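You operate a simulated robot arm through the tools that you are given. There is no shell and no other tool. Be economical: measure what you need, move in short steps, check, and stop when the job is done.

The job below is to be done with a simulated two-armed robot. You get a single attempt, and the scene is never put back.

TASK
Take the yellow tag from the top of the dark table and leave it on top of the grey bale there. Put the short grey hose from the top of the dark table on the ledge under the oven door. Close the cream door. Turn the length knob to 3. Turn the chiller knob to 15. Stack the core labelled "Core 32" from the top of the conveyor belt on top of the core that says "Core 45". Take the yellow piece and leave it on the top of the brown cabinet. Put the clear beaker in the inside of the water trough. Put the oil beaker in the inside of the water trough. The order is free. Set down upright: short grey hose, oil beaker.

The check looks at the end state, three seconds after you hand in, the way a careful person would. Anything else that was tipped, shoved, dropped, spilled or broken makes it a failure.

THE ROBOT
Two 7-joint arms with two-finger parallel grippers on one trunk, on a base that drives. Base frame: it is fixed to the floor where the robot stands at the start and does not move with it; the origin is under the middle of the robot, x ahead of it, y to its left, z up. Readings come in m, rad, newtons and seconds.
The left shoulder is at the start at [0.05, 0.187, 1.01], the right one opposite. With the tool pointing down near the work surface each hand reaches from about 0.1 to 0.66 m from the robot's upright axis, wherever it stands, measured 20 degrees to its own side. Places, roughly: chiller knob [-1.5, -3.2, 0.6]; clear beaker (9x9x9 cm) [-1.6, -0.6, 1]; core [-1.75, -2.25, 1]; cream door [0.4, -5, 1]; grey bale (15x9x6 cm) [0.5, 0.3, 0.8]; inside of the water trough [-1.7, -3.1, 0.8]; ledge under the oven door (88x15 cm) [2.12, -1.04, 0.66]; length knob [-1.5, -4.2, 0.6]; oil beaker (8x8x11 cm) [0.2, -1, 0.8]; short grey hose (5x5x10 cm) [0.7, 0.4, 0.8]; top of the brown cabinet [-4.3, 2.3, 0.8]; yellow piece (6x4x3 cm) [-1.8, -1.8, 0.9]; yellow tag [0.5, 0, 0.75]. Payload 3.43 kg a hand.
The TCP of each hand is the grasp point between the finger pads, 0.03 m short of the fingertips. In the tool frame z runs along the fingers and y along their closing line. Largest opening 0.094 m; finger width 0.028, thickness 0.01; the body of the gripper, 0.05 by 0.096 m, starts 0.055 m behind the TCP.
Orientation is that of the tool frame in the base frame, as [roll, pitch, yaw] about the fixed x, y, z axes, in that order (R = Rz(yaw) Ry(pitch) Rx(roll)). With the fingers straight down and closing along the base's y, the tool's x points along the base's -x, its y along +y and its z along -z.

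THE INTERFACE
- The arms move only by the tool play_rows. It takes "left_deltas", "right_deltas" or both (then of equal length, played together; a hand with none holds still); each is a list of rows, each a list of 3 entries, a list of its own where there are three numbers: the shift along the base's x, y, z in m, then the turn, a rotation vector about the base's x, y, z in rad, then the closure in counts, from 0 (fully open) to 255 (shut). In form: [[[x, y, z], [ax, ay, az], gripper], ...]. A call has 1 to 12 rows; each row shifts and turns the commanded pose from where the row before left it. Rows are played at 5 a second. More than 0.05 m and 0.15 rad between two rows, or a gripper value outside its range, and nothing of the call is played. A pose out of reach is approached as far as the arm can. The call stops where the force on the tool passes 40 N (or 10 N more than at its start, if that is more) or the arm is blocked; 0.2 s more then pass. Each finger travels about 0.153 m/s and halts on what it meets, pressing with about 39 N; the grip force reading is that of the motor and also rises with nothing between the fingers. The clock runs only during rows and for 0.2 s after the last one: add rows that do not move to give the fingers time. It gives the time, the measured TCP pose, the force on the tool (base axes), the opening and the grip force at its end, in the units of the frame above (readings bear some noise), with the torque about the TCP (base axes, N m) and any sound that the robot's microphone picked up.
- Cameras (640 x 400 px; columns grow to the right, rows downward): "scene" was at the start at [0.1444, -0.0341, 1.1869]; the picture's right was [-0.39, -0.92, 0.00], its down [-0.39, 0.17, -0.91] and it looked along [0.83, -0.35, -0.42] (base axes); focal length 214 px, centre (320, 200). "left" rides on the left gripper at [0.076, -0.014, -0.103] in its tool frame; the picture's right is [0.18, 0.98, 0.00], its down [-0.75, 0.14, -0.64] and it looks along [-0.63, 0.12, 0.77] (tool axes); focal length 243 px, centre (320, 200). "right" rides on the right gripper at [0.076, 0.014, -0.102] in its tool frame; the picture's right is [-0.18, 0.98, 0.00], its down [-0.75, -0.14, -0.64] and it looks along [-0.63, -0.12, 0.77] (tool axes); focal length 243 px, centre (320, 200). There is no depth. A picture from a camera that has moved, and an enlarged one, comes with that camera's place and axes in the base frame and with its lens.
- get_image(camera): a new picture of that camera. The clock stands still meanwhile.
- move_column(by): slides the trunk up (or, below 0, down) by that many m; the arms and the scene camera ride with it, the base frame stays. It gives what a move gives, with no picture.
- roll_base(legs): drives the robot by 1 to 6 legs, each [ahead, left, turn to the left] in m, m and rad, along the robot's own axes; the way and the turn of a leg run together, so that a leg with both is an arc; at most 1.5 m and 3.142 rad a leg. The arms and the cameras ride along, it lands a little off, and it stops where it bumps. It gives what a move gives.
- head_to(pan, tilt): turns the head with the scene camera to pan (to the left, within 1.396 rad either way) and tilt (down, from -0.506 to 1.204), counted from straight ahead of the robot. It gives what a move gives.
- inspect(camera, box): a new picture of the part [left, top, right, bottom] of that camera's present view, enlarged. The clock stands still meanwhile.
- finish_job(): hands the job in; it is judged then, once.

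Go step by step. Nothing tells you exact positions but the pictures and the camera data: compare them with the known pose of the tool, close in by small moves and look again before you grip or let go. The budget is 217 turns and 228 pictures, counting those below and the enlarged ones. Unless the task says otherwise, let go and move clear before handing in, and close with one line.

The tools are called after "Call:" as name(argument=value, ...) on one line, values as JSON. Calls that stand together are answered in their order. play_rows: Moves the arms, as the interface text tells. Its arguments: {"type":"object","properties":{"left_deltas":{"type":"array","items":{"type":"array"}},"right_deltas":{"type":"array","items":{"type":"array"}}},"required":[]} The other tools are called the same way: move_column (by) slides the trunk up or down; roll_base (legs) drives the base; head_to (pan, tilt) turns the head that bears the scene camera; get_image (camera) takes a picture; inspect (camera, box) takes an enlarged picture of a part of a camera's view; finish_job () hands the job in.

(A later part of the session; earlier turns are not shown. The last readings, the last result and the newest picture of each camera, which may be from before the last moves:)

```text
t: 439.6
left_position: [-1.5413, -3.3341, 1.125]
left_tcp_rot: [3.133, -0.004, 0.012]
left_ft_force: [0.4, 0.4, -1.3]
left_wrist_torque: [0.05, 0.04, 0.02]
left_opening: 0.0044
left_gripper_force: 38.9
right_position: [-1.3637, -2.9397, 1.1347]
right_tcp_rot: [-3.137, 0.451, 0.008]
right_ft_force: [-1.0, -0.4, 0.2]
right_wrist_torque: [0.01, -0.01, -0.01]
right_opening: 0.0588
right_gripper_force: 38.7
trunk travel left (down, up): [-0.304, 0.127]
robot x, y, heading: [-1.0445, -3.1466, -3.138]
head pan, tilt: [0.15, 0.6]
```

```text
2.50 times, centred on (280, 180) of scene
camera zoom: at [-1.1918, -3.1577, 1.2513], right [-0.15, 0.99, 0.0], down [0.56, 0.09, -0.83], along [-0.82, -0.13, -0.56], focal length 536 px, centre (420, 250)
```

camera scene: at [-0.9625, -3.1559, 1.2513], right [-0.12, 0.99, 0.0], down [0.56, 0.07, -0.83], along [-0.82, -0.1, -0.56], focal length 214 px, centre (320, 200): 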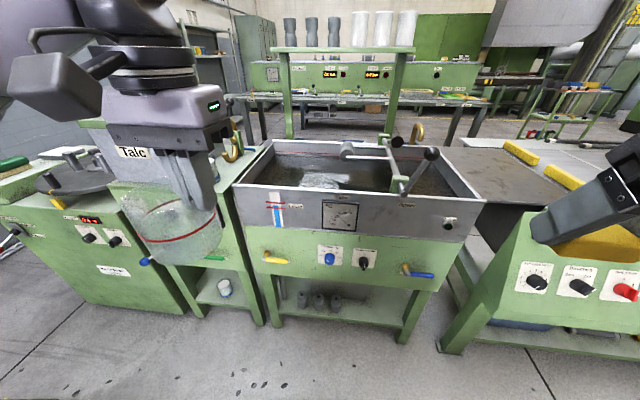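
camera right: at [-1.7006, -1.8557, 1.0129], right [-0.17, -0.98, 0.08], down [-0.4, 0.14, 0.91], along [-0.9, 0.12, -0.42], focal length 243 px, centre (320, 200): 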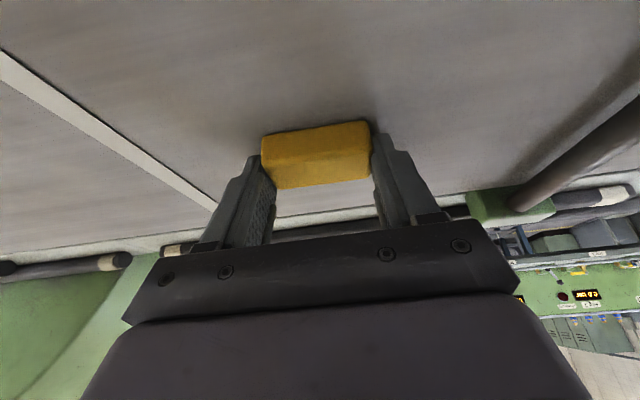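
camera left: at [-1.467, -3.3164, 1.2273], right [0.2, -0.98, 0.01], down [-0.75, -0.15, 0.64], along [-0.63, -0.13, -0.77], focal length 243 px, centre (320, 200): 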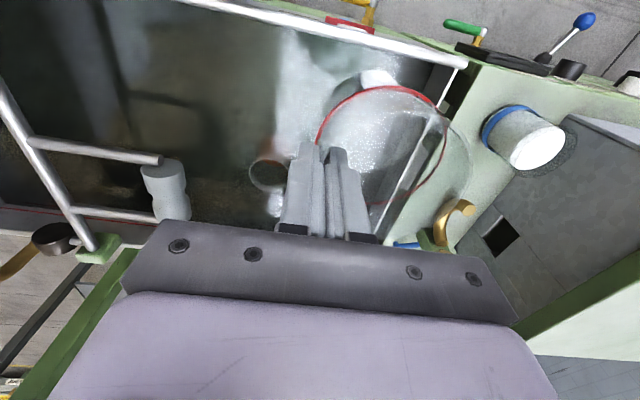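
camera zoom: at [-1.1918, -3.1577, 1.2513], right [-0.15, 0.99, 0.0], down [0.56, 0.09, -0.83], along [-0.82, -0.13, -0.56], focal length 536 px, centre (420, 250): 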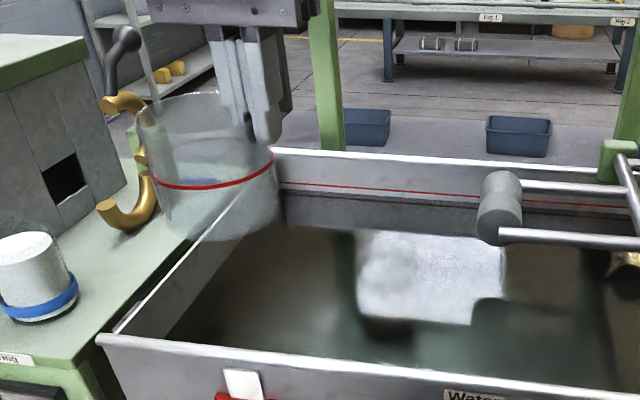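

The oil beaker's rim shows at [−1.715, −3.276], as placed. I'll set the clear beaker at about [−1.60, −3.362], clear of it, and lower.

Call:
play_rows(left_deltas=[[[-0.03, 0.008, 0], [0, 0, 0], 250], [[-0.03, 0.008, 0], [0, 0, 0], 250], [[0, 0, -0.04], [0, 0, 0], 250], [[0, 0, -0.04], [0, 0, 0], 250], [[0, 0, -0.04], [0, 0, 0], 250], [[0, 0, -0.04], [0, 0, 0], 250], [[0, 0, -0.04], [0, 0, 0], 250], [[0, 0, -0.03], [0, 0, 0], 250], [[0, 0, 0], [0, 0, 0], 250]])

Call:
get_image(camera="left")

Call:
inspect(camera="scene", box=[160, 100, 400, 260])

```text
t: 441.6
left_position: [-1.6006, -3.3169, 0.8912]
left_tcp_rot: [3.132, -0.003, 0.013]
left_ft_force: [0.1, 0.3, -1.4]
left_wrist_torque: [0.06, -0.01, -0.02]
left_opening: 0.0042
left_gripper_force: 39.3
right_position: [-1.3639, -2.9406, 1.1338]
right_tcp_rot: [-3.138, 0.451, 0.007]
right_ft_force: [-0.2, 0.4, -1.0]
right_wrist_torque: [-0.01, 0.0, 0.02]
right_opening: 0.0586
right_gripper_force: 38.6
trunk travel left (down, up): [-0.304, 0.127]
robot x, y, heading: [-1.0443, -3.1483, -3.138]
head pan, tilt: [0.15, 0.6]
```

```text
56 pictures are left
camera left: at [-1.5254, -3.2997, 0.9948], right [0.2, -0.98, 0.01], down [-0.75, -0.15, 0.64], along [-0.63, -0.13, -0.77], focal length 243 px, centre (320, 200)
```

left: 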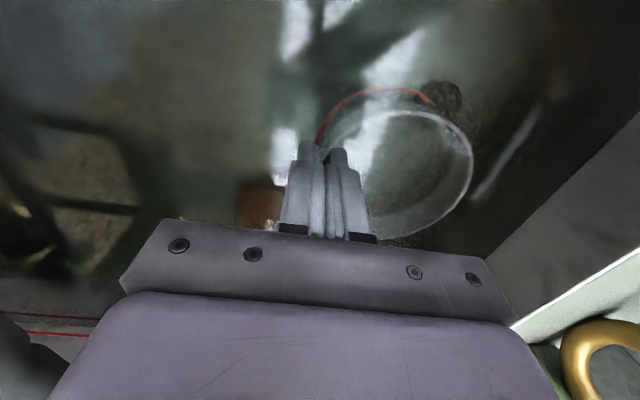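

```text
2.50 times, centred on (280, 180) of scene
camera zoom: at [-1.1919, -3.1576, 1.2513], right [-0.15, 0.99, 0.0], down [0.56, 0.09, -0.83], along [-0.82, -0.13, -0.57], focal length 536 px, centre (420, 250)
```

zoom: 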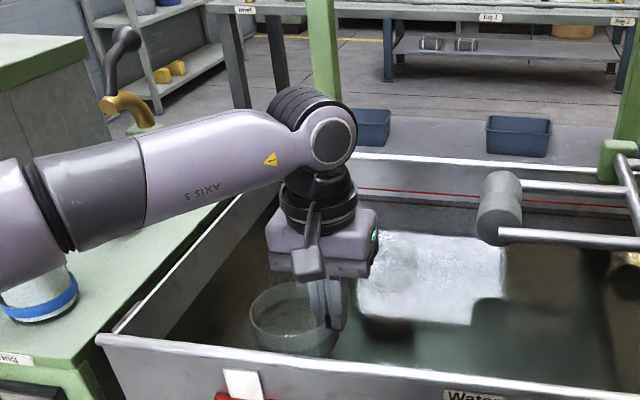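

Nearly at the bottom. Small steps to contact.

Call:
play_rows(left_deltas=[[[0, 0, -0.012], [0, 0, 0], 250], [[0, 0, -0.006], [0, 0, 0], 250], [[0, 0, -0.004], [0, 0, 0], 250], [[0, 0, -0.003], [0, 0, 0], 250], [[0, 0, -0.003], [0, 0, 0], 250], [[0, 0, 0], [0, 0, 0], 250]])

```text
t: 443.0
left_position: [-1.6007, -3.3195, 0.8643]
left_tcp_rot: [3.133, -0.002, 0.014]
left_ft_force: [0.8, -0.6, 1.6]
left_wrist_torque: [0.02, -0.05, -0.02]
left_opening: 0.0045
left_gripper_force: 39.2
right_position: [-1.364, -2.9407, 1.1322]
right_tcp_rot: [-3.139, 0.451, 0.007]
right_ft_force: [0.1, 0.1, -0.7]
right_wrist_torque: [0.0, 0.0, 0.02]
right_opening: 0.0586
right_gripper_force: 38.8
trunk travel left (down, up): [-0.304, 0.127]
robot x, y, heading: [-1.0476, -3.1427, -3.14]
head pan, tilt: [0.15, 0.6]
```

Contact is beginning, as expected at 0.865. I'll press 1 mm more, open, and lift straight up.

Call:
play_rows(left_deltas=[[[0, 0, -0.001], [0, 0, 0], 250], [[0, 0, 0], [0, 0, 0], 220], [[0, 0, 0], [0, 0, 0], 180], [[0, 0, 0], [0, 0, 0], 120], [[0, 0, 0], [0, 0, 0], 120], [[0, 0, 0.02], [0, 0, 0], 120], [[0, 0, 0.03], [0, 0, 0], 120], [[0, 0, 0.04], [0, 0, 0], 120], [[0, 0, 0.04], [0, 0, 0], 120], [[0, 0, 0.04], [0, 0, 0], 120], [[0, 0, 0.04], [0, 0, 0], 120], [[0.03, 0, 0.02], [0, 0, 0], 60]])

Call:
get_image(camera="left")

Call:
inspect(camera="scene", box=[160, 100, 400, 260])

```text
t: 445.6
left_position: [-1.5736, -3.3209, 1.0936]
left_tcp_rot: [3.132, -0.002, 0.015]
left_ft_force: [-0.1, -0.8, -0.1]
left_wrist_torque: [-0.03, -0.02, -0.02]
left_opening: 0.0717
left_gripper_force: 0.0
right_position: [-1.3635, -2.9406, 1.1346]
right_tcp_rot: [-3.138, 0.45, 0.009]
right_ft_force: [-0.4, 0.0, -1.4]
right_wrist_torque: [0.0, -0.03, 0.01]
right_opening: 0.0586
right_gripper_force: 39.8
trunk travel left (down, up): [-0.304, 0.127]
robot x, y, heading: [-1.0473, -3.1473, -3.142]
head pan, tilt: [0.15, 0.6]
```

```text
54 pictures are left
camera left: at [-1.498, -3.3047, 1.1963], right [0.2, -0.98, 0.01], down [-0.75, -0.15, 0.64], along [-0.63, -0.13, -0.77], focal length 243 px, centre (320, 200)
```

left: 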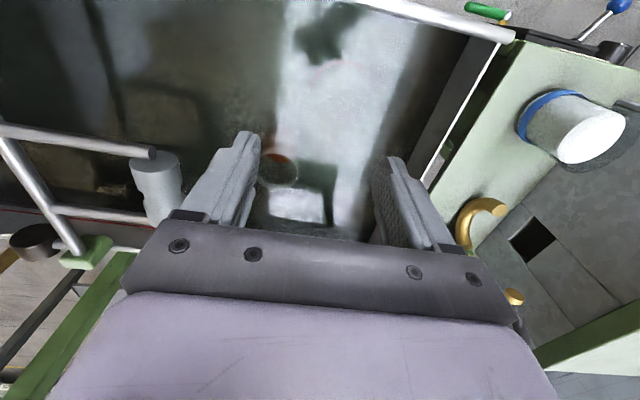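

```text
2.50 times, centred on (280, 180) of scene
camera zoom: at [-1.1914, -3.1577, 1.2514], right [-0.15, 0.99, 0.0], down [0.56, 0.09, -0.83], along [-0.82, -0.13, -0.56], focal length 536 px, centre (420, 250)
```

zoom: 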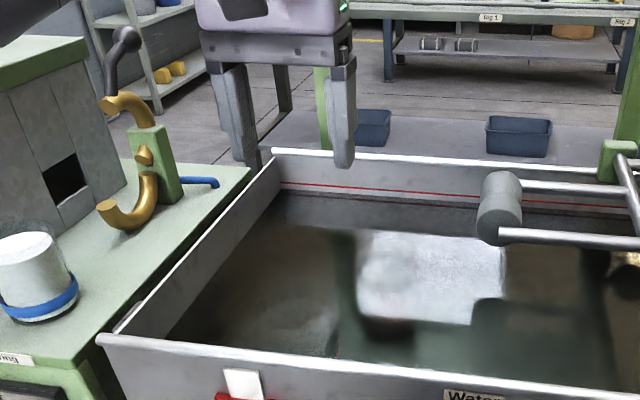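

I'll look closely for the clear beaker under the water surface.

Call:
inspect(camera="left", box=[220, 0, 480, 200])

Call:
head_to(pan=0.25, tilt=0.9)

Call:
inspect(camera="scene", box=[200, 40, 420, 200])

```text
2.00 times, centred on (350, 100) of left
camera zoom: at [-1.498, -3.3047, 1.1963], right [0.2, -0.98, 0.01], down [-0.75, -0.15, 0.64], along [-0.63, -0.13, -0.77], focal length 485 px, centre (260, 400)
```

zoom: 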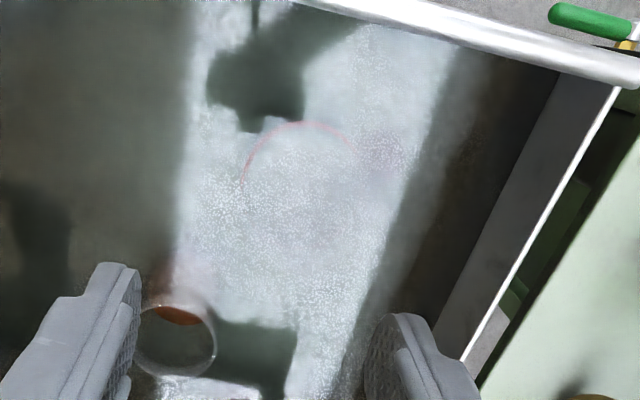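

```text
t: 446.4
left_position: [-1.5748, -3.3216, 1.0919]
left_tcp_rot: [3.134, -0.005, 0.013]
left_ft_force: [-0.3, -0.2, 0.2]
left_wrist_torque: [0.0, 0.03, 0.01]
left_opening: 0.072
left_gripper_force: 0.0
right_position: [-1.3626, -2.9405, 1.1339]
right_tcp_rot: [-3.138, 0.45, 0.006]
right_ft_force: [-0.5, -0.6, 0.8]
right_wrist_torque: [0.0, 0.0, -0.01]
right_opening: 0.0588
right_gripper_force: 38.7
trunk travel left (down, up): [-0.304, 0.127]
robot x, y, heading: [-1.0511, -3.1414, -3.137]
head pan, tilt: [0.25, 0.901]
```

```text
2.50 times, centred on (310, 120) of scene
camera zoom: at [-1.1776, -3.1629, 1.2266], right [-0.25, 0.97, 0.0], down [0.76, 0.2, -0.62], along [-0.6, -0.16, -0.78], focal length 536 px, centre (345, 400)
```

zoom: 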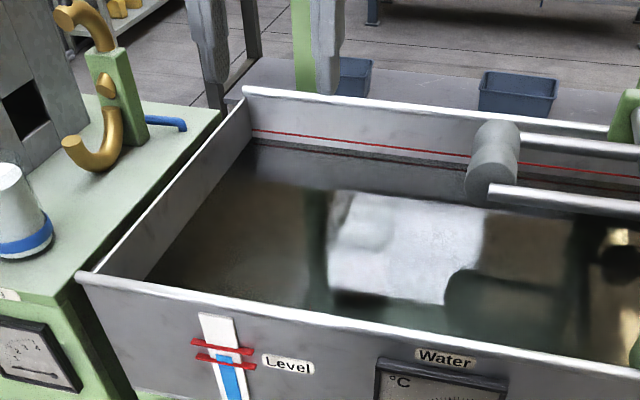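

The red ring shows the clear beaker standing submerged in the trough, and the oil beaker is still upright. Now I'll carry the yellow piece to the brown cabinet: retract and drive along +y first.

Call:
play_rows(left_deltas=[[[0.04, 0, 0.01], [0, 0, 0], 0], [[0.04, 0, 0.01], [0, 0, 0], 0], [[0.04, 0, 0.01], [0, 0, 0], 0], [[0.04, 0, 0], [0, 0, 0], 0], [[0.04, 0, 0], [0, 0, 0], 0], [[0.04, 0, 0], [0, 0, 0], 0]])

Call:
roll_base(legs=[[-0.4, 0, 0], [0, -1.5, 0], [0, -1.5, 0], [0, -1.3, 0]])

Call:
head_to(pan=-0.3, tilt=0.3)

Call:
get_image(camera="scene")

```text
t: 447.8
left_position: [-1.331, -3.318, 1.1235]
left_tcp_rot: [3.133, -0.001, 0.014]
left_ft_force: [0.4, -0.5, 0.2]
left_wrist_torque: [0.0, -0.01, 0.0]
left_opening: 0.0941
left_gripper_force: 0.0
right_position: [-1.3643, -2.9394, 1.1335]
right_tcp_rot: [-3.139, 0.451, 0.005]
right_ft_force: [-0.3, -0.4, 0.3]
right_wrist_torque: [-0.04, -0.01, 0.05]
right_opening: 0.0588
right_gripper_force: 39.1
trunk travel left (down, up): [-0.304, 0.127]
robot x, y, heading: [-1.0475, -3.1415, -3.142]
head pan, tilt: [0.25, 0.901]
```

```text
t: 487.2
left_position: [-1.0508, 0.9688, 1.1222]
left_tcp_rot: [3.132, -0.004, 0.015]
left_ft_force: [-0.2, 0.3, -0.3]
left_wrist_torque: [0.0, 0.0, 0.03]
left_opening: 0.094
left_gripper_force: 0.0
right_position: [-1.0834, 1.3465, 1.1338]
right_tcp_rot: [-3.138, 0.452, 0.009]
right_ft_force: [-0.2, 0.2, -0.7]
right_wrist_torque: [-0.02, 0.0, 0.0]
right_opening: 0.0586
right_gripper_force: 39.0
trunk travel left (down, up): [-0.304, 0.127]
robot x, y, heading: [-0.7656, 1.1415, -3.133]
head pan, tilt: [0.25, 0.901]
```

```text
t: 488.2
left_position: [-1.0506, 0.9688, 1.1243]
left_tcp_rot: [3.134, -0.004, 0.018]
left_ft_force: [0.7, -0.2, 0.4]
left_wrist_torque: [-0.02, 0.01, 0.0]
left_opening: 0.0941
left_gripper_force: 0.1
right_position: [-1.0845, 1.3464, 1.1337]
right_tcp_rot: [-3.139, 0.45, 0.012]
right_ft_force: [-0.4, -0.2, -0.9]
right_wrist_torque: [-0.03, -0.03, -0.01]
right_opening: 0.0589
right_gripper_force: 38.9
trunk travel left (down, up): [-0.304, 0.127]
robot x, y, heading: [-0.7657, 1.1435, -3.139]
head pan, tilt: [-0.3, 0.3]
```

```text
50 pictures are left
camera scene: at [-0.9131, 1.1706, 1.2787], right [0.29, 0.96, 0.0], down [0.28, -0.09, -0.95], along [-0.91, 0.28, -0.3], focal length 214 px, centre (320, 200)
```

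scene: 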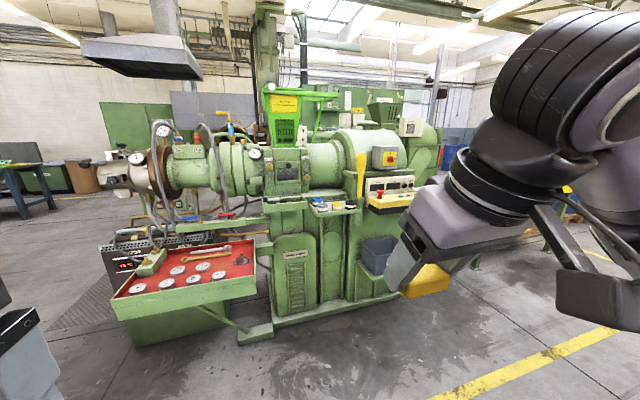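

A large extruder stands between me and the cabinet. I'll look to its right and left ends.

Call:
head_to(pan=-1.1, tilt=0.2)

Call:
get_image(camera="scene")

Call:
head_to(pan=0.35, tilt=0.3)

Call:
get_image(camera="scene")

```text
t: 489.4
left_position: [-1.0509, 0.9691, 1.1226]
left_tcp_rot: [3.132, -0.003, 0.015]
left_ft_force: [0.5, -0.6, -0.3]
left_wrist_torque: [-0.01, -0.03, -0.01]
left_opening: 0.094
left_gripper_force: 0.1
right_position: [-1.0842, 1.3456, 1.1334]
right_tcp_rot: [-3.139, 0.45, 0.01]
right_ft_force: [-0.6, 0.7, -0.9]
right_wrist_torque: [0.01, 0.04, -0.01]
right_opening: 0.0586
right_gripper_force: 38.7
trunk travel left (down, up): [-0.304, 0.127]
robot x, y, heading: [-0.7641, 1.1433, -3.133]
head pan, tilt: [-1.1, 0.201]
```

```text
49 pictures are left
camera scene: at [-0.8666, 1.2263, 1.2881], right [0.89, 0.46, 0.0], down [0.09, -0.18, -0.98], along [-0.45, 0.87, -0.2], focal length 214 px, centre (320, 200)
```

scene: 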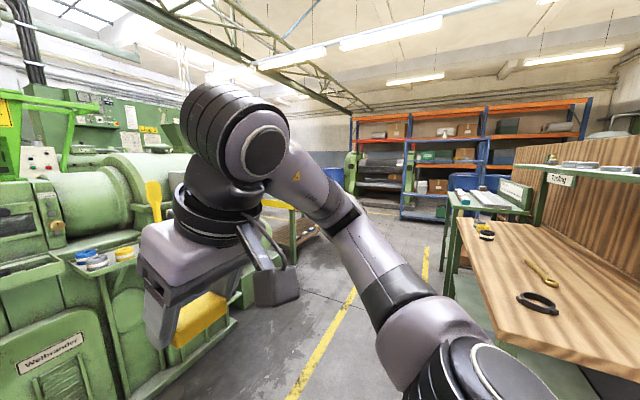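

```text
t: 490.9
left_position: [-1.0493, 0.9688, 1.1218]
left_tcp_rot: [3.133, -0.003, 0.017]
left_ft_force: [-0.3, 0.2, 0.0]
left_wrist_torque: [-0.01, 0.06, 0.0]
left_opening: 0.0943
left_gripper_force: 0.1
right_position: [-1.0838, 1.3469, 1.1327]
right_tcp_rot: [-3.137, 0.452, 0.01]
right_ft_force: [1.4, -0.6, -0.3]
right_wrist_torque: [0.0, -0.03, 0.03]
right_opening: 0.059
right_gripper_force: 39.2
trunk travel left (down, up): [-0.304, 0.127]
robot x, y, heading: [-0.7662, 1.1389, -3.134]
head pan, tilt: [0.351, 0.3]
```

```text
48 pictures are left
camera scene: at [-0.9112, 1.111, 1.2788], right [-0.35, 0.94, 0.0], down [0.28, 0.1, -0.96], along [-0.9, -0.33, -0.3], focal length 214 px, centre (320, 200)
```

scene: 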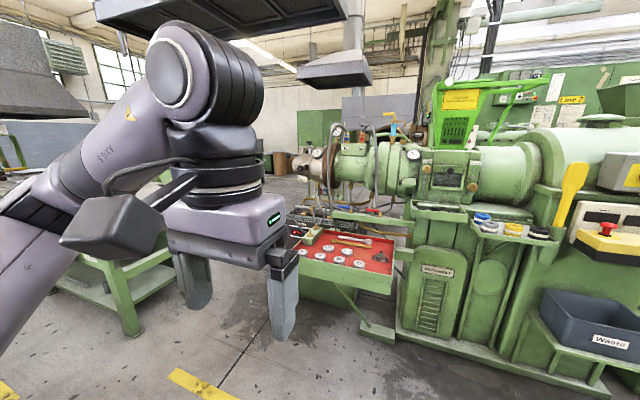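

An aisle runs along +y between the extruder and the wooden bench. I'll move up it and look past the extruder's end.

Call:
roll_base(legs=[[0.35, 0, 0], [0, -1.2, 0]])

Call:
head_to(pan=-0.35, tilt=0.25)

Call:
get_image(camera="scene")

```text
t: 503.4
left_position: [-1.414, 2.1423, 1.1236]
left_tcp_rot: [3.132, -0.003, 0.014]
left_ft_force: [-0.3, 0.1, 0.5]
left_wrist_torque: [-0.01, -0.01, -0.03]
left_opening: 0.0942
left_gripper_force: 0.2
right_position: [-1.4464, 2.5218, 1.134]
right_tcp_rot: [-3.139, 0.451, 0.006]
right_ft_force: [-0.8, -0.2, -0.6]
right_wrist_torque: [-0.02, -0.03, 0.04]
right_opening: 0.0586
right_gripper_force: 39.4
trunk travel left (down, up): [-0.304, 0.127]
robot x, y, heading: [-1.1291, 2.3176, -3.139]
head pan, tilt: [0.351, 0.3]
```

```text
t: 504.5
left_position: [-1.4142, 2.1433, 1.1234]
left_tcp_rot: [3.132, -0.005, 0.014]
left_ft_force: [0.3, 0.3, -1.0]
left_wrist_torque: [0.0, 0.01, 0.02]
left_opening: 0.0941
left_gripper_force: 0.1
right_position: [-1.4467, 2.5219, 1.1331]
right_tcp_rot: [-3.137, 0.451, 0.007]
right_ft_force: [-0.1, -0.6, -0.7]
right_wrist_torque: [0.03, 0.0, 0.0]
right_opening: 0.0587
right_gripper_force: 39.6
trunk travel left (down, up): [-0.304, 0.127]
robot x, y, heading: [-1.1312, 2.315, -3.136]
head pan, tilt: [-0.351, 0.25]
```

```text
47 pictures are left
camera scene: at [-1.2748, 2.3489, 1.2835], right [0.34, 0.94, 0.0], down [0.23, -0.08, -0.97], along [-0.91, 0.33, -0.25], focal length 214 px, centre (320, 200)
```

scene: 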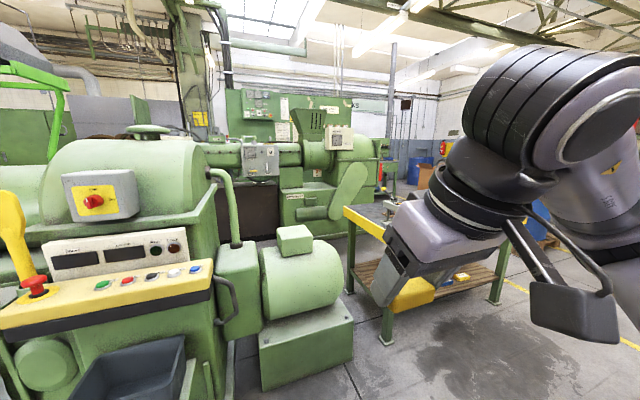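

Call:
inspect(camera="scene", box=[180, 100, 440, 290])

```text
2.11 times, centred on (310, 195) of scene
camera zoom: at [-1.2748, 2.3489, 1.2835], right [0.34, 0.94, 0.0], down [0.23, -0.08, -0.97], along [-0.91, 0.33, -0.25], focal length 452 px, centre (341, 210)
```

zoom: 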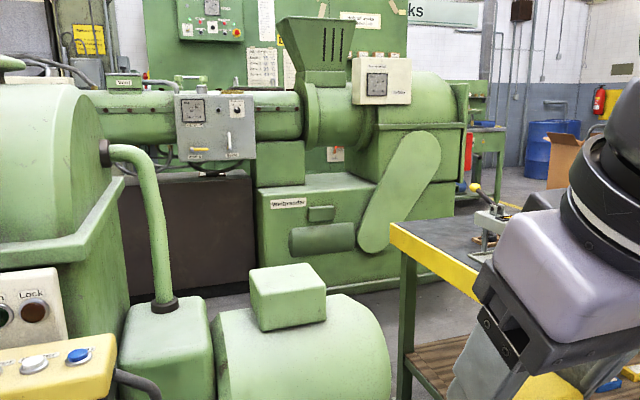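

The brown cabinet stands beneath the second extruder's barrel, at x≈−4. I must go around the bench at y 3.2–4.3. I'll strafe to y≈4.9 and look.

Call:
roll_base(legs=[[0.1, -1.3, 0], [0, -1.3, 0]])

Call:
head_to(pan=-0.1, tilt=0.35)

Call:
get_image(camera="scene")

```text
t: 527.4
left_position: [-1.535, 4.7449, 1.1218]
left_tcp_rot: [3.133, -0.002, 0.028]
left_ft_force: [0.1, -0.3, -0.5]
left_wrist_torque: [-0.02, -0.03, 0.02]
left_opening: 0.0937
left_gripper_force: 0.0
right_position: [-1.5721, 5.1228, 1.1329]
right_tcp_rot: [-3.138, 0.451, 0.022]
right_ft_force: [-0.3, 0.6, -1.1]
right_wrist_torque: [-0.01, 0.0, 0.01]
right_opening: 0.0587
right_gripper_force: 39.0
trunk travel left (down, up): [-0.304, 0.127]
robot x, y, heading: [-1.2527, 4.9244, -3.121]
head pan, tilt: [-0.351, 0.25]
```

```text
t: 528.1
left_position: [-1.5351, 4.7448, 1.1227]
left_tcp_rot: [3.132, -0.004, 0.028]
left_ft_force: [-0.7, -0.4, 0.8]
left_wrist_torque: [-0.01, -0.01, 0.02]
left_opening: 0.0938
left_gripper_force: 0.1
right_position: [-1.5713, 5.1223, 1.1343]
right_tcp_rot: [-3.138, 0.45, 0.022]
right_ft_force: [0.5, 0.2, 0.3]
right_wrist_torque: [-0.02, 0.0, 0.01]
right_opening: 0.059
right_gripper_force: 39.2
trunk travel left (down, up): [-0.304, 0.127]
robot x, y, heading: [-1.2524, 4.9234, -3.122]
head pan, tilt: [-0.099, 0.351]
```

```text
45 pictures are left
camera scene: at [-1.4026, 4.9295, 1.2741], right [0.08, 1.0, 0.0], down [0.34, -0.03, -0.94], along [-0.94, 0.08, -0.34], focal length 214 px, centre (320, 200)
```

scene: 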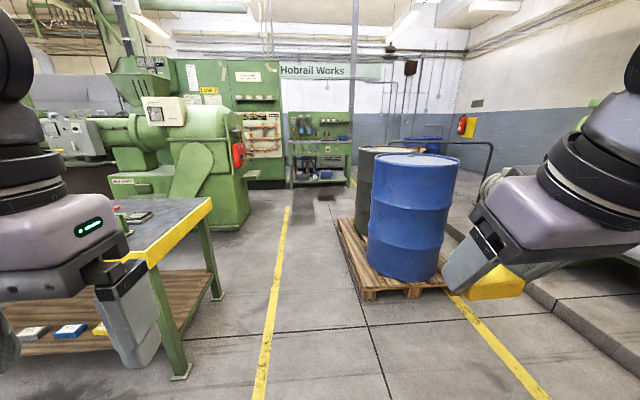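

The corridor between the bench (y<4.3) and the drum pallet (y>5.4) is clear. I'll go through at y≈4.76 to x≈−3.3, then strafe left towards the cabinet.

Call:
roll_base(legs=[[0, 0.16, -0.02], [1.45, 0, 0], [0.62, 0, 0]])

Call:
head_to(pan=0.6, tilt=0.35)

Call:
get_image(camera="scene")

```text
t: 540.3
left_position: [-3.6742, 4.7251, 1.1223]
left_tcp_rot: [3.132, -0.004, -0.077]
left_ft_force: [-0.4, -0.2, 0.7]
left_wrist_torque: [0.0, 0.0, 0.02]
left_opening: 0.0939
left_gripper_force: 0.0
right_position: [-3.6709, 5.1045, 1.1336]
right_tcp_rot: [-3.138, 0.451, -0.083]
right_ft_force: [0.8, -0.2, -0.8]
right_wrist_torque: [0.04, 0.0, 0.02]
right_opening: 0.0587
right_gripper_force: 39.1
trunk travel left (down, up): [-0.304, 0.127]
robot x, y, heading: [-3.3739, 4.8693, 3.055]
head pan, tilt: [-0.099, 0.351]
```

```text
t: 541.4
left_position: [-3.6726, 4.7244, 1.1234]
left_tcp_rot: [3.132, -0.002, -0.077]
left_ft_force: [-0.3, -0.6, 0.3]
left_wrist_torque: [0.04, 0.01, -0.01]
left_opening: 0.0943
left_gripper_force: 0.1
right_position: [-3.6725, 5.104, 1.1332]
right_tcp_rot: [-3.139, 0.449, -0.085]
right_ft_force: [-0.2, -0.1, -0.9]
right_wrist_torque: [0.03, -0.04, 0.0]
right_opening: 0.059
right_gripper_force: 38.7
trunk travel left (down, up): [-0.304, 0.127]
robot x, y, heading: [-3.3741, 4.8704, 3.053]
head pan, tilt: [0.6, 0.351]
```

```text
44 pictures are left
camera scene: at [-3.5133, 4.8317, 1.2741], right [-0.49, 0.87, 0.0], down [0.3, 0.17, -0.94], along [-0.82, -0.46, -0.34], focal length 214 px, centre (320, 200)
```

scene: 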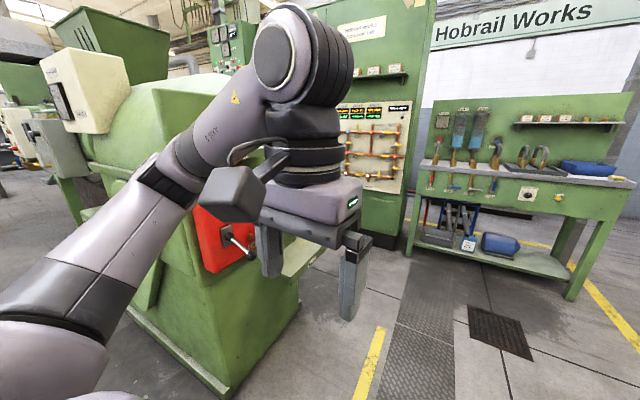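

Line 2's front is at x≈−3.88. I'll straighten the heading, back off 8 cm, and strafe left along the aisle.

Call:
roll_base(legs=[[-0.08, 0, 0.087], [0, 1.3, 0]])

Call:
head_to(pan=0.6, tilt=0.4)

Call:
get_image(camera="scene")

```text
t: 553.6
left_position: [-3.5975, 3.4088, 1.1231]
left_tcp_rot: [3.132, -0.002, -0.012]
left_ft_force: [-0.3, 0.1, 0.4]
left_wrist_torque: [0.0, -0.01, 0.0]
left_opening: 0.094
left_gripper_force: 0.1
right_position: [-3.6194, 3.788, 1.1332]
right_tcp_rot: [-3.139, 0.448, -0.019]
right_ft_force: [-0.1, -0.2, -0.5]
right_wrist_torque: [0.02, 0.0, -0.04]
right_opening: 0.0586
right_gripper_force: 39.1
trunk travel left (down, up): [-0.304, 0.127]
robot x, y, heading: [-3.3076, 3.5738, 3.115]
head pan, tilt: [0.6, 0.351]
```

```text
t: 554.2
left_position: [-3.5976, 3.4076, 1.1231]
left_tcp_rot: [3.134, -0.002, -0.012]
left_ft_force: [-0.8, 0.7, 0.4]
left_wrist_torque: [-0.03, 0.0, 0.01]
left_opening: 0.0942
left_gripper_force: 0.0
right_position: [-3.6204, 3.7873, 1.1329]
right_tcp_rot: [-3.138, 0.449, -0.019]
right_ft_force: [0.2, 0.1, -0.2]
right_wrist_torque: [-0.01, 0.01, 0.01]
right_opening: 0.0588
right_gripper_force: 39.1
trunk travel left (down, up): [-0.304, 0.127]
robot x, y, heading: [-3.3123, 3.5742, 3.119]
head pan, tilt: [0.6, 0.4]
```

```text
43 pictures are left
camera scene: at [-3.4438, 3.5268, 1.2696], right [-0.55, 0.84, 0.0], down [0.33, 0.21, -0.92], along [-0.77, -0.5, -0.39], focal length 214 px, centre (320, 200)
```

scene: 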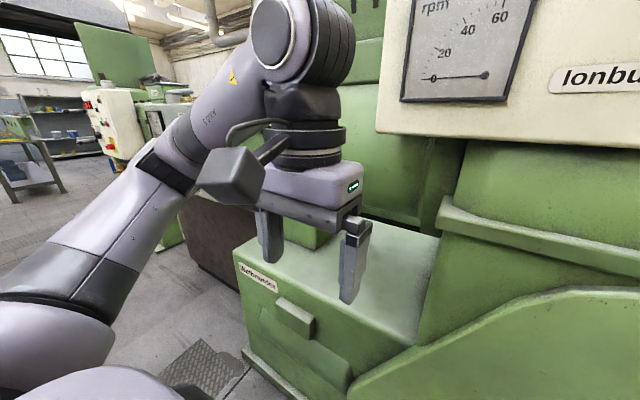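

Call:
roll_base(legs=[[0.0, 1.0, 0.025]])

Call:
head_to(pan=0.2, tilt=0.5)

Call:
get_image(camera="scene")

```text
t: 563.1
left_position: [-3.6073, 2.4258, 1.1231]
left_tcp_rot: [3.133, -0.002, 0.007]
left_ft_force: [-0.2, -0.4, 0.8]
left_wrist_torque: [-0.03, -0.02, 0.01]
left_opening: 0.0939
left_gripper_force: 0.1
right_position: [-3.6361, 2.8047, 1.1343]
right_tcp_rot: [-3.137, 0.45, 0.002]
right_ft_force: [0.5, -0.4, -0.3]
right_wrist_torque: [0.04, 0.01, -0.04]
right_opening: 0.0586
right_gripper_force: 38.7
trunk travel left (down, up): [-0.304, 0.127]
robot x, y, heading: [-3.3211, 2.5949, 3.137]
head pan, tilt: [0.6, 0.4]
```

```text
t: 564.0
left_position: [-3.6069, 2.4259, 1.1234]
left_tcp_rot: [3.131, -0.003, 0.008]
left_ft_force: [-0.2, -0.1, -0.4]
left_wrist_torque: [0.03, -0.02, 0.02]
left_opening: 0.094
left_gripper_force: 0.1
right_position: [-3.6367, 2.8046, 1.1338]
right_tcp_rot: [-3.137, 0.451, 0.0]
right_ft_force: [-0.1, 0.6, -0.9]
right_wrist_torque: [0.0, -0.01, -0.05]
right_opening: 0.0587
right_gripper_force: 38.9
trunk travel left (down, up): [-0.304, 0.127]
robot x, y, heading: [-3.3213, 2.5983, 3.139]
head pan, tilt: [0.201, 0.499]
```

```text
42 pictures are left
camera scene: at [-3.4682, 2.5807, 1.2604], right [-0.2, 0.98, 0.0], down [0.47, 0.09, -0.88], along [-0.86, -0.17, -0.48], focal length 214 px, centre (320, 200)
```

scene: 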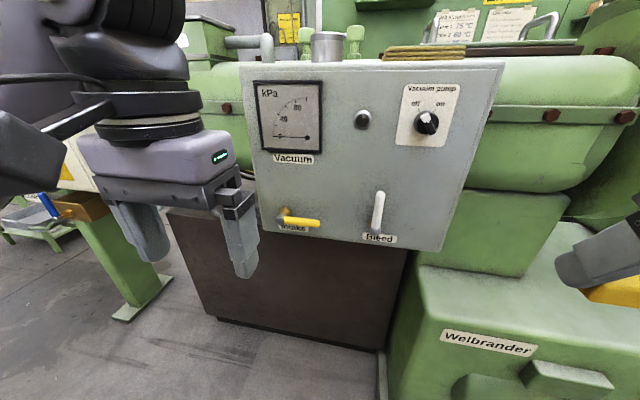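

The cabinet's front edge is at x≈−4.09, y 1.83–2.79; a vacuum box hangs in front over y>2.35. I'll aim for about [−4.135, 2.08], so strafe left with the left hand tucked in.

Call:
play_rows(left_deltas=[[[0.03, 0.01, 0.02], [0, 0, 0], 0], [[0.03, 0.01, 0.02], [0, 0, 0], 0], [[0.02, 0.01, 0.02], [0, 0, 0], 0]])

Call:
roll_base(legs=[[0.0, 0.68, 0.0]])

Call:
head_to(pan=-0.15, tilt=0.5)

Call:
get_image(camera="scene")

```text
t: 564.6
left_position: [-3.5482, 2.4422, 1.1628]
left_tcp_rot: [3.115, 0.001, -0.005]
left_ft_force: [-12.3, -7.4, -8.2]
left_wrist_torque: [0.76, -0.47, -0.66]
left_opening: 0.0939
left_gripper_force: 0.1
right_position: [-3.6366, 2.8038, 1.1333]
right_tcp_rot: [-3.139, 0.449, 0.001]
right_ft_force: [0.8, -0.8, -0.8]
right_wrist_torque: [0.0, -0.04, -0.01]
right_opening: 0.0589
right_gripper_force: 39.3
trunk travel left (down, up): [-0.304, 0.127]
robot x, y, heading: [-3.3205, 2.5965, 3.142]
head pan, tilt: [0.201, 0.499]
stopped in row 3 (left hand): the force on the tool passed its limit at 96 N (the readings are from after the stop); the commanded pose is now the measured one
```

```text
t: 571.0
left_position: [-3.5546, 1.7794, 1.1641]
left_tcp_rot: [3.118, 0.0, -0.016]
left_ft_force: [-14.1, -4.9, -8.7]
left_wrist_torque: [0.36, -0.63, -0.28]
left_opening: 0.0939
left_gripper_force: 0.1
right_position: [-3.6394, 2.1411, 1.1332]
right_tcp_rot: [-3.137, 0.45, -0.01]
right_ft_force: [-0.2, -0.7, -0.1]
right_wrist_torque: [0.0, 0.01, 0.01]
right_opening: 0.0589
right_gripper_force: 39.0
trunk travel left (down, up): [-0.304, 0.127]
robot x, y, heading: [-3.3306, 1.9286, 3.128]
head pan, tilt: [0.201, 0.499]
```

```text
t: 571.8
left_position: [-3.5576, 1.7796, 1.1637]
left_tcp_rot: [3.117, 0.003, -0.01]
left_ft_force: [-57.5, 1.7, -10.7]
left_wrist_torque: [-0.38, -5.47, 1.08]
left_opening: 0.0938
left_gripper_force: 0.1
right_position: [-3.6404, 2.1408, 1.1331]
right_tcp_rot: [-3.138, 0.451, -0.011]
right_ft_force: [0.0, 0.4, 0.5]
right_wrist_torque: [0.01, -0.04, -0.01]
right_opening: 0.0587
right_gripper_force: 39.5
trunk travel left (down, up): [-0.304, 0.127]
robot x, y, heading: [-3.3293, 1.932, 3.129]
head pan, tilt: [-0.15, 0.499]
```

```text
41 pictures are left
camera scene: at [-3.4741, 1.9155, 1.2613], right [-0.19, 0.98, 0.0], down [0.46, 0.09, -0.88], along [-0.87, -0.17, -0.47], focal length 214 px, centre (320, 200)
```

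scene: 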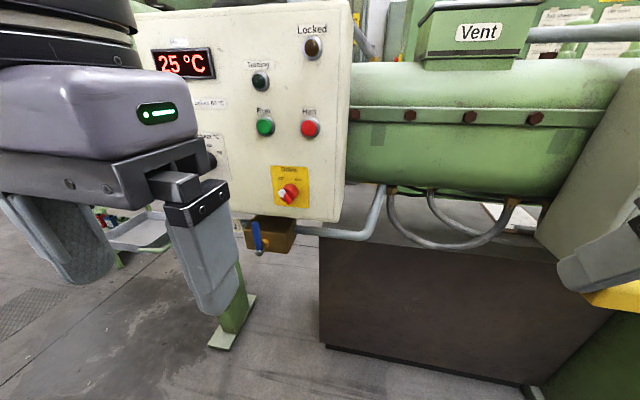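

The left hand is pressing against the robot's own head, so I'll move it back out right away and look again.

Call:
play_rows(left_deltas=[[[-0.03, -0.01, -0.02], [0, 0, 0], 0], [[-0.03, -0.01, -0.03], [0, 0, 0], 0], [[-0.01, 0, -0.03], [0, 0, 0], 0]])

Call:
head_to(pan=-0.1, tilt=0.5)

Call:
get_image(camera="scene")

```text
t: 572.6
left_position: [-3.6242, 1.76, 1.0822]
left_tcp_rot: [3.117, 0.002, -0.016]
left_ft_force: [-1.2, 0.5, 0.4]
left_wrist_torque: [-0.01, -0.01, 0.02]
left_opening: 0.0942
left_gripper_force: 0.0
right_position: [-3.6406, 2.141, 1.1339]
right_tcp_rot: [-3.139, 0.451, -0.01]
right_ft_force: [-0.1, -0.5, -0.9]
right_wrist_torque: [0.0, -0.01, -0.01]
right_opening: 0.0588
right_gripper_force: 39.2
trunk travel left (down, up): [-0.304, 0.127]
robot x, y, heading: [-3.3281, 1.9309, 3.132]
head pan, tilt: [-0.15, 0.499]
```

```text
t: 573.2
left_position: [-3.6237, 1.7586, 1.0825]
left_tcp_rot: [3.117, 0.0, -0.017]
left_ft_force: [-0.7, -0.4, 0.4]
left_wrist_torque: [-0.02, -0.01, 0.04]
left_opening: 0.0936
left_gripper_force: 0.1
right_position: [-3.6401, 2.1414, 1.1335]
right_tcp_rot: [-3.138, 0.451, -0.011]
right_ft_force: [-0.6, -0.2, 0.7]
right_wrist_torque: [-0.03, 0.03, 0.02]
right_opening: 0.0587
right_gripper_force: 38.9
trunk travel left (down, up): [-0.304, 0.127]
robot x, y, heading: [-3.3262, 1.9279, 3.134]
head pan, tilt: [-0.099, 0.499]
```

```text
40 pictures are left
camera scene: at [-3.475, 1.9432, 1.2604], right [0.11, 0.99, 0.0], down [0.48, -0.05, -0.88], along [-0.87, 0.1, -0.48], focal length 214 px, centre (320, 200)
```

scene: 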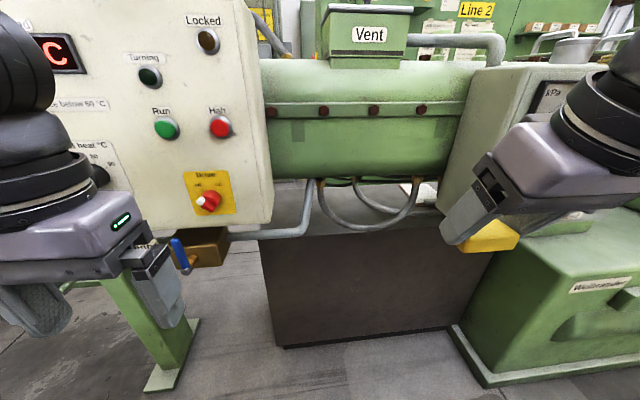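

Call:
inspect(camera="scene", box=[230, 130, 500, 270])

```text
2.37 times, centred on (365, 200) of scene
camera zoom: at [-3.475, 1.9432, 1.2604], right [0.11, 0.99, 0.0], down [0.48, -0.05, -0.88], along [-0.87, 0.1, -0.48], focal length 508 px, centre (213, 200)
```

zoom: 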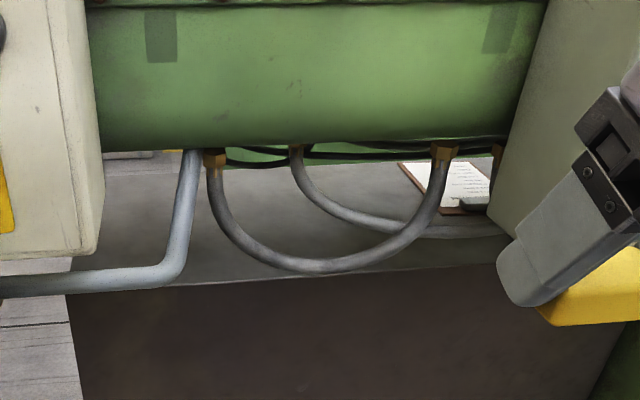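

The barrel overhangs the cabinet's front, with hoses and boxes in the way; but its rear half is open above and there's an aisle behind line 2 (x≈−5.1). I'll drive round the end of line 2.

Call:
roll_base(legs=[[0, -1.45, 0], [0, -1.45, 0], [0.7, 0, 0]])

Call:
head_to(pan=0.3, tilt=0.4)

Call:
get_image(camera="scene")

```text
t: 601.6
left_position: [-4.2571, 4.6619, 1.0822]
left_tcp_rot: [3.118, -0.001, -0.044]
left_ft_force: [0.5, -0.5, 0.0]
left_wrist_torque: [0.01, 0.02, 0.01]
left_opening: 0.094
left_gripper_force: 0.1
right_position: [-4.2615, 5.0436, 1.1337]
right_tcp_rot: [-3.138, 0.451, -0.038]
right_ft_force: [-0.5, -0.5, 0.1]
right_wrist_torque: [-0.04, -0.02, 0.01]
right_opening: 0.0589
right_gripper_force: 38.4
trunk travel left (down, up): [-0.304, 0.127]
robot x, y, heading: [-3.9556, 4.8248, 3.108]
head pan, tilt: [-0.099, 0.499]
```

```text
t: 602.5
left_position: [-4.2566, 4.6614, 1.0829]
left_tcp_rot: [3.118, 0.0, -0.043]
left_ft_force: [0.3, 0.5, -0.1]
left_wrist_torque: [-0.01, 0.02, 0.03]
left_opening: 0.0941
left_gripper_force: 0.1
right_position: [-4.263, 5.0439, 1.133]
right_tcp_rot: [-3.139, 0.45, -0.038]
right_ft_force: [-0.9, -0.6, 0.0]
right_wrist_torque: [-0.02, -0.03, 0.02]
right_opening: 0.059
right_gripper_force: 39.1
trunk travel left (down, up): [-0.304, 0.127]
robot x, y, heading: [-3.9557, 4.8223, 3.098]
head pan, tilt: [0.3, 0.4]
```

```text
38 pictures are left
camera scene: at [-4.102, 4.8043, 1.2695], right [-0.26, 0.97, 0.0], down [0.38, 0.1, -0.92], along [-0.89, -0.24, -0.39], focal length 214 px, centre (320, 200)
```

scene: 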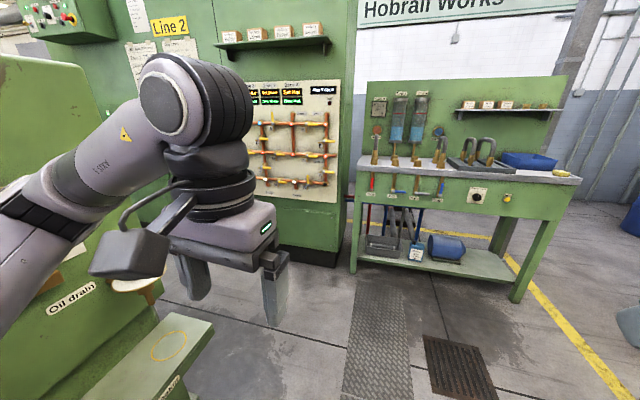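

Panel and tool bench fronts are at x≈−5.55 and line 2's back at ≈−4.65. I'll turn around in the open space at x≈−4.6, then back into the rear aisle facing +x.

Call:
roll_base(legs=[[0.62, -0.1, 0.04], [0, 0, 1.5708], [0, 0, 1.5708]])

Call:
head_to(pan=-0.9, tilt=0.4)

Call:
get_image(camera="scene")

```text
t: 613.8
left_position: [-4.2901, 5.1326, 1.0833]
left_tcp_rot: [3.117, 0.001, -3.078]
left_ft_force: [0.7, -0.4, 0.7]
left_wrist_torque: [0.02, -0.01, 0.01]
left_opening: 0.0941
left_gripper_force: 0.0
right_position: [-4.2454, 4.7527, 1.1335]
right_tcp_rot: [-3.138, 0.451, -3.073]
right_ft_force: [0.8, 0.2, -1.2]
right_wrist_torque: [-0.03, 0.03, 0.02]
right_opening: 0.0586
right_gripper_force: 38.9
trunk travel left (down, up): [-0.304, 0.127]
robot x, y, heading: [-4.576, 4.9377, 0.068]
head pan, tilt: [0.3, 0.4]
```

```text
t: 615.2
left_position: [-4.2899, 5.1323, 1.082]
left_tcp_rot: [3.117, -0.001, -3.079]
left_ft_force: [-0.9, 0.3, 0.1]
left_wrist_torque: [-0.01, 0.01, 0.01]
left_opening: 0.0942
left_gripper_force: 0.2
right_position: [-4.245, 4.753, 1.1332]
right_tcp_rot: [-3.137, 0.449, -3.073]
right_ft_force: [0.1, -0.4, -1.1]
right_wrist_torque: [0.01, 0.0, 0.02]
right_opening: 0.0588
right_gripper_force: 39.6
trunk travel left (down, up): [-0.304, 0.127]
robot x, y, heading: [-4.5762, 4.94, 0.062]
head pan, tilt: [-0.901, 0.4]
```

```text
37 pictures are left
camera scene: at [-4.452, 4.8752, 1.2696], right [-0.74, -0.67, 0.0], down [-0.26, 0.29, -0.92], along [0.62, -0.68, -0.39], focal length 214 px, centre (320, 200)
```

scene: 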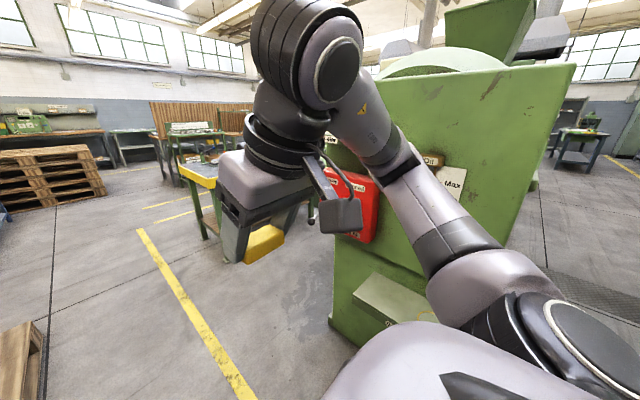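

I'll straighten, back into the rear aisle, and strafe right along it.

Call:
roll_base(legs=[[0, 0, -0.062], [-0.55, 0, 0], [0, -1.2, 0]])

Call:
head_to(pan=-0.7, tilt=0.4)

Call:
get_image(camera="scene")

```text
t: 629.3
left_position: [-4.827, 3.8848, 1.0828]
left_tcp_rot: [3.117, 0.001, 3.119]
left_ft_force: [0.1, -0.9, 1.3]
left_wrist_torque: [-0.01, -0.02, 0.01]
left_opening: 0.0941
left_gripper_force: 0.1
right_position: [-4.8131, 3.5025, 1.1336]
right_tcp_rot: [-3.139, 0.449, 3.126]
right_ft_force: [0.1, -0.7, -0.4]
right_wrist_torque: [0.02, 0.0, 0.01]
right_opening: 0.0588
right_gripper_force: 39.1
trunk travel left (down, up): [-0.304, 0.127]
robot x, y, heading: [-5.1215, 3.7154, -0.023]
head pan, tilt: [-0.901, 0.4]
```

```text
t: 630.1
left_position: [-4.8272, 3.8845, 1.0815]
left_tcp_rot: [3.117, 0.001, 3.12]
left_ft_force: [-0.4, 0.0, -0.5]
left_wrist_torque: [-0.01, -0.01, -0.02]
left_opening: 0.094
left_gripper_force: 0.0
right_position: [-4.8121, 3.5023, 1.1335]
right_tcp_rot: [-3.138, 0.45, 3.127]
right_ft_force: [0.1, -0.2, 0.1]
right_wrist_torque: [0.01, -0.02, -0.01]
right_opening: 0.0589
right_gripper_force: 39.2
trunk travel left (down, up): [-0.304, 0.127]
robot x, y, heading: [-5.1273, 3.7152, -0.018]
head pan, tilt: [-0.7, 0.4]
```

```text
36 pictures are left
camera scene: at [-4.9965, 3.6548, 1.2696], right [-0.66, -0.75, 0.0], down [-0.29, 0.26, -0.92], along [0.69, -0.61, -0.39], focal length 214 px, centre (320, 200)
```

scene: 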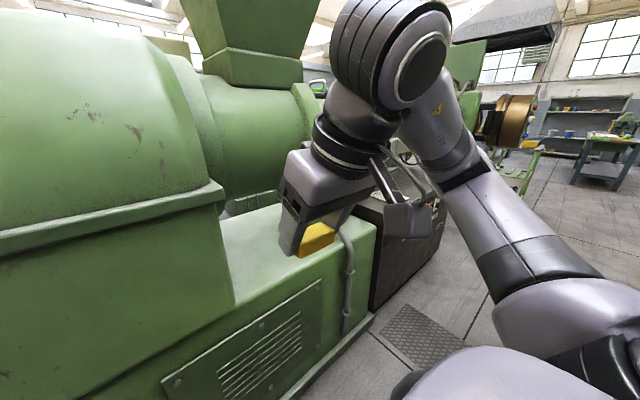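

The brown cabinet is ahead past the green base. I'll continue to y≈2.5 and look at its top.

Call:
roll_base(legs=[[0, -1.2, 0.018]])

Call:
head_to(pan=0.0, tilt=0.6)

Call:
get_image(camera="scene")

```text
t: 641.0
left_position: [-4.8264, 2.6816, 1.0829]
left_tcp_rot: [3.116, 0.001, -3.107]
left_ft_force: [-0.8, -0.1, -0.3]
left_wrist_torque: [0.0, -0.01, 0.02]
left_opening: 0.094
left_gripper_force: 0.0
right_position: [-4.7914, 2.3006, 1.1336]
right_tcp_rot: [-3.138, 0.45, -3.101]
right_ft_force: [-0.3, 0.1, -0.8]
right_wrist_torque: [0.02, 0.03, 0.04]
right_opening: 0.0588
right_gripper_force: 39.3
trunk travel left (down, up): [-0.304, 0.127]
robot x, y, heading: [-5.1156, 2.4959, 0.035]
head pan, tilt: [-0.7, 0.4]
```

```text
t: 642.1
left_position: [-4.8267, 2.6822, 1.0824]
left_tcp_rot: [3.118, 0.001, -3.106]
left_ft_force: [-0.1, 0.2, -0.8]
left_wrist_torque: [-0.01, 0.01, 0.0]
left_opening: 0.094
left_gripper_force: 0.0
right_position: [-4.7908, 2.3008, 1.1338]
right_tcp_rot: [-3.137, 0.452, -3.101]
right_ft_force: [0.6, -0.8, -0.7]
right_wrist_torque: [0.02, 0.0, 0.04]
right_opening: 0.0589
right_gripper_force: 39.1
trunk travel left (down, up): [-0.304, 0.127]
robot x, y, heading: [-5.1181, 2.4956, 0.036]
head pan, tilt: [0.0, 0.6]
```

```text
35 pictures are left
camera scene: at [-4.9668, 2.5032, 1.2514], right [0.04, -1.0, 0.0], down [-0.56, -0.02, -0.83], along [0.82, 0.03, -0.56], focal length 214 px, centre (320, 200)
```

scene: 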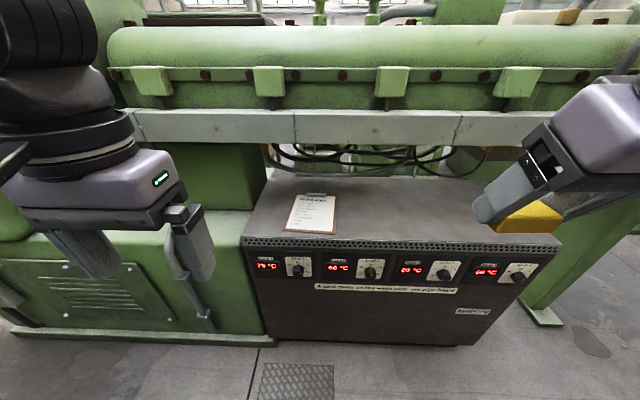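

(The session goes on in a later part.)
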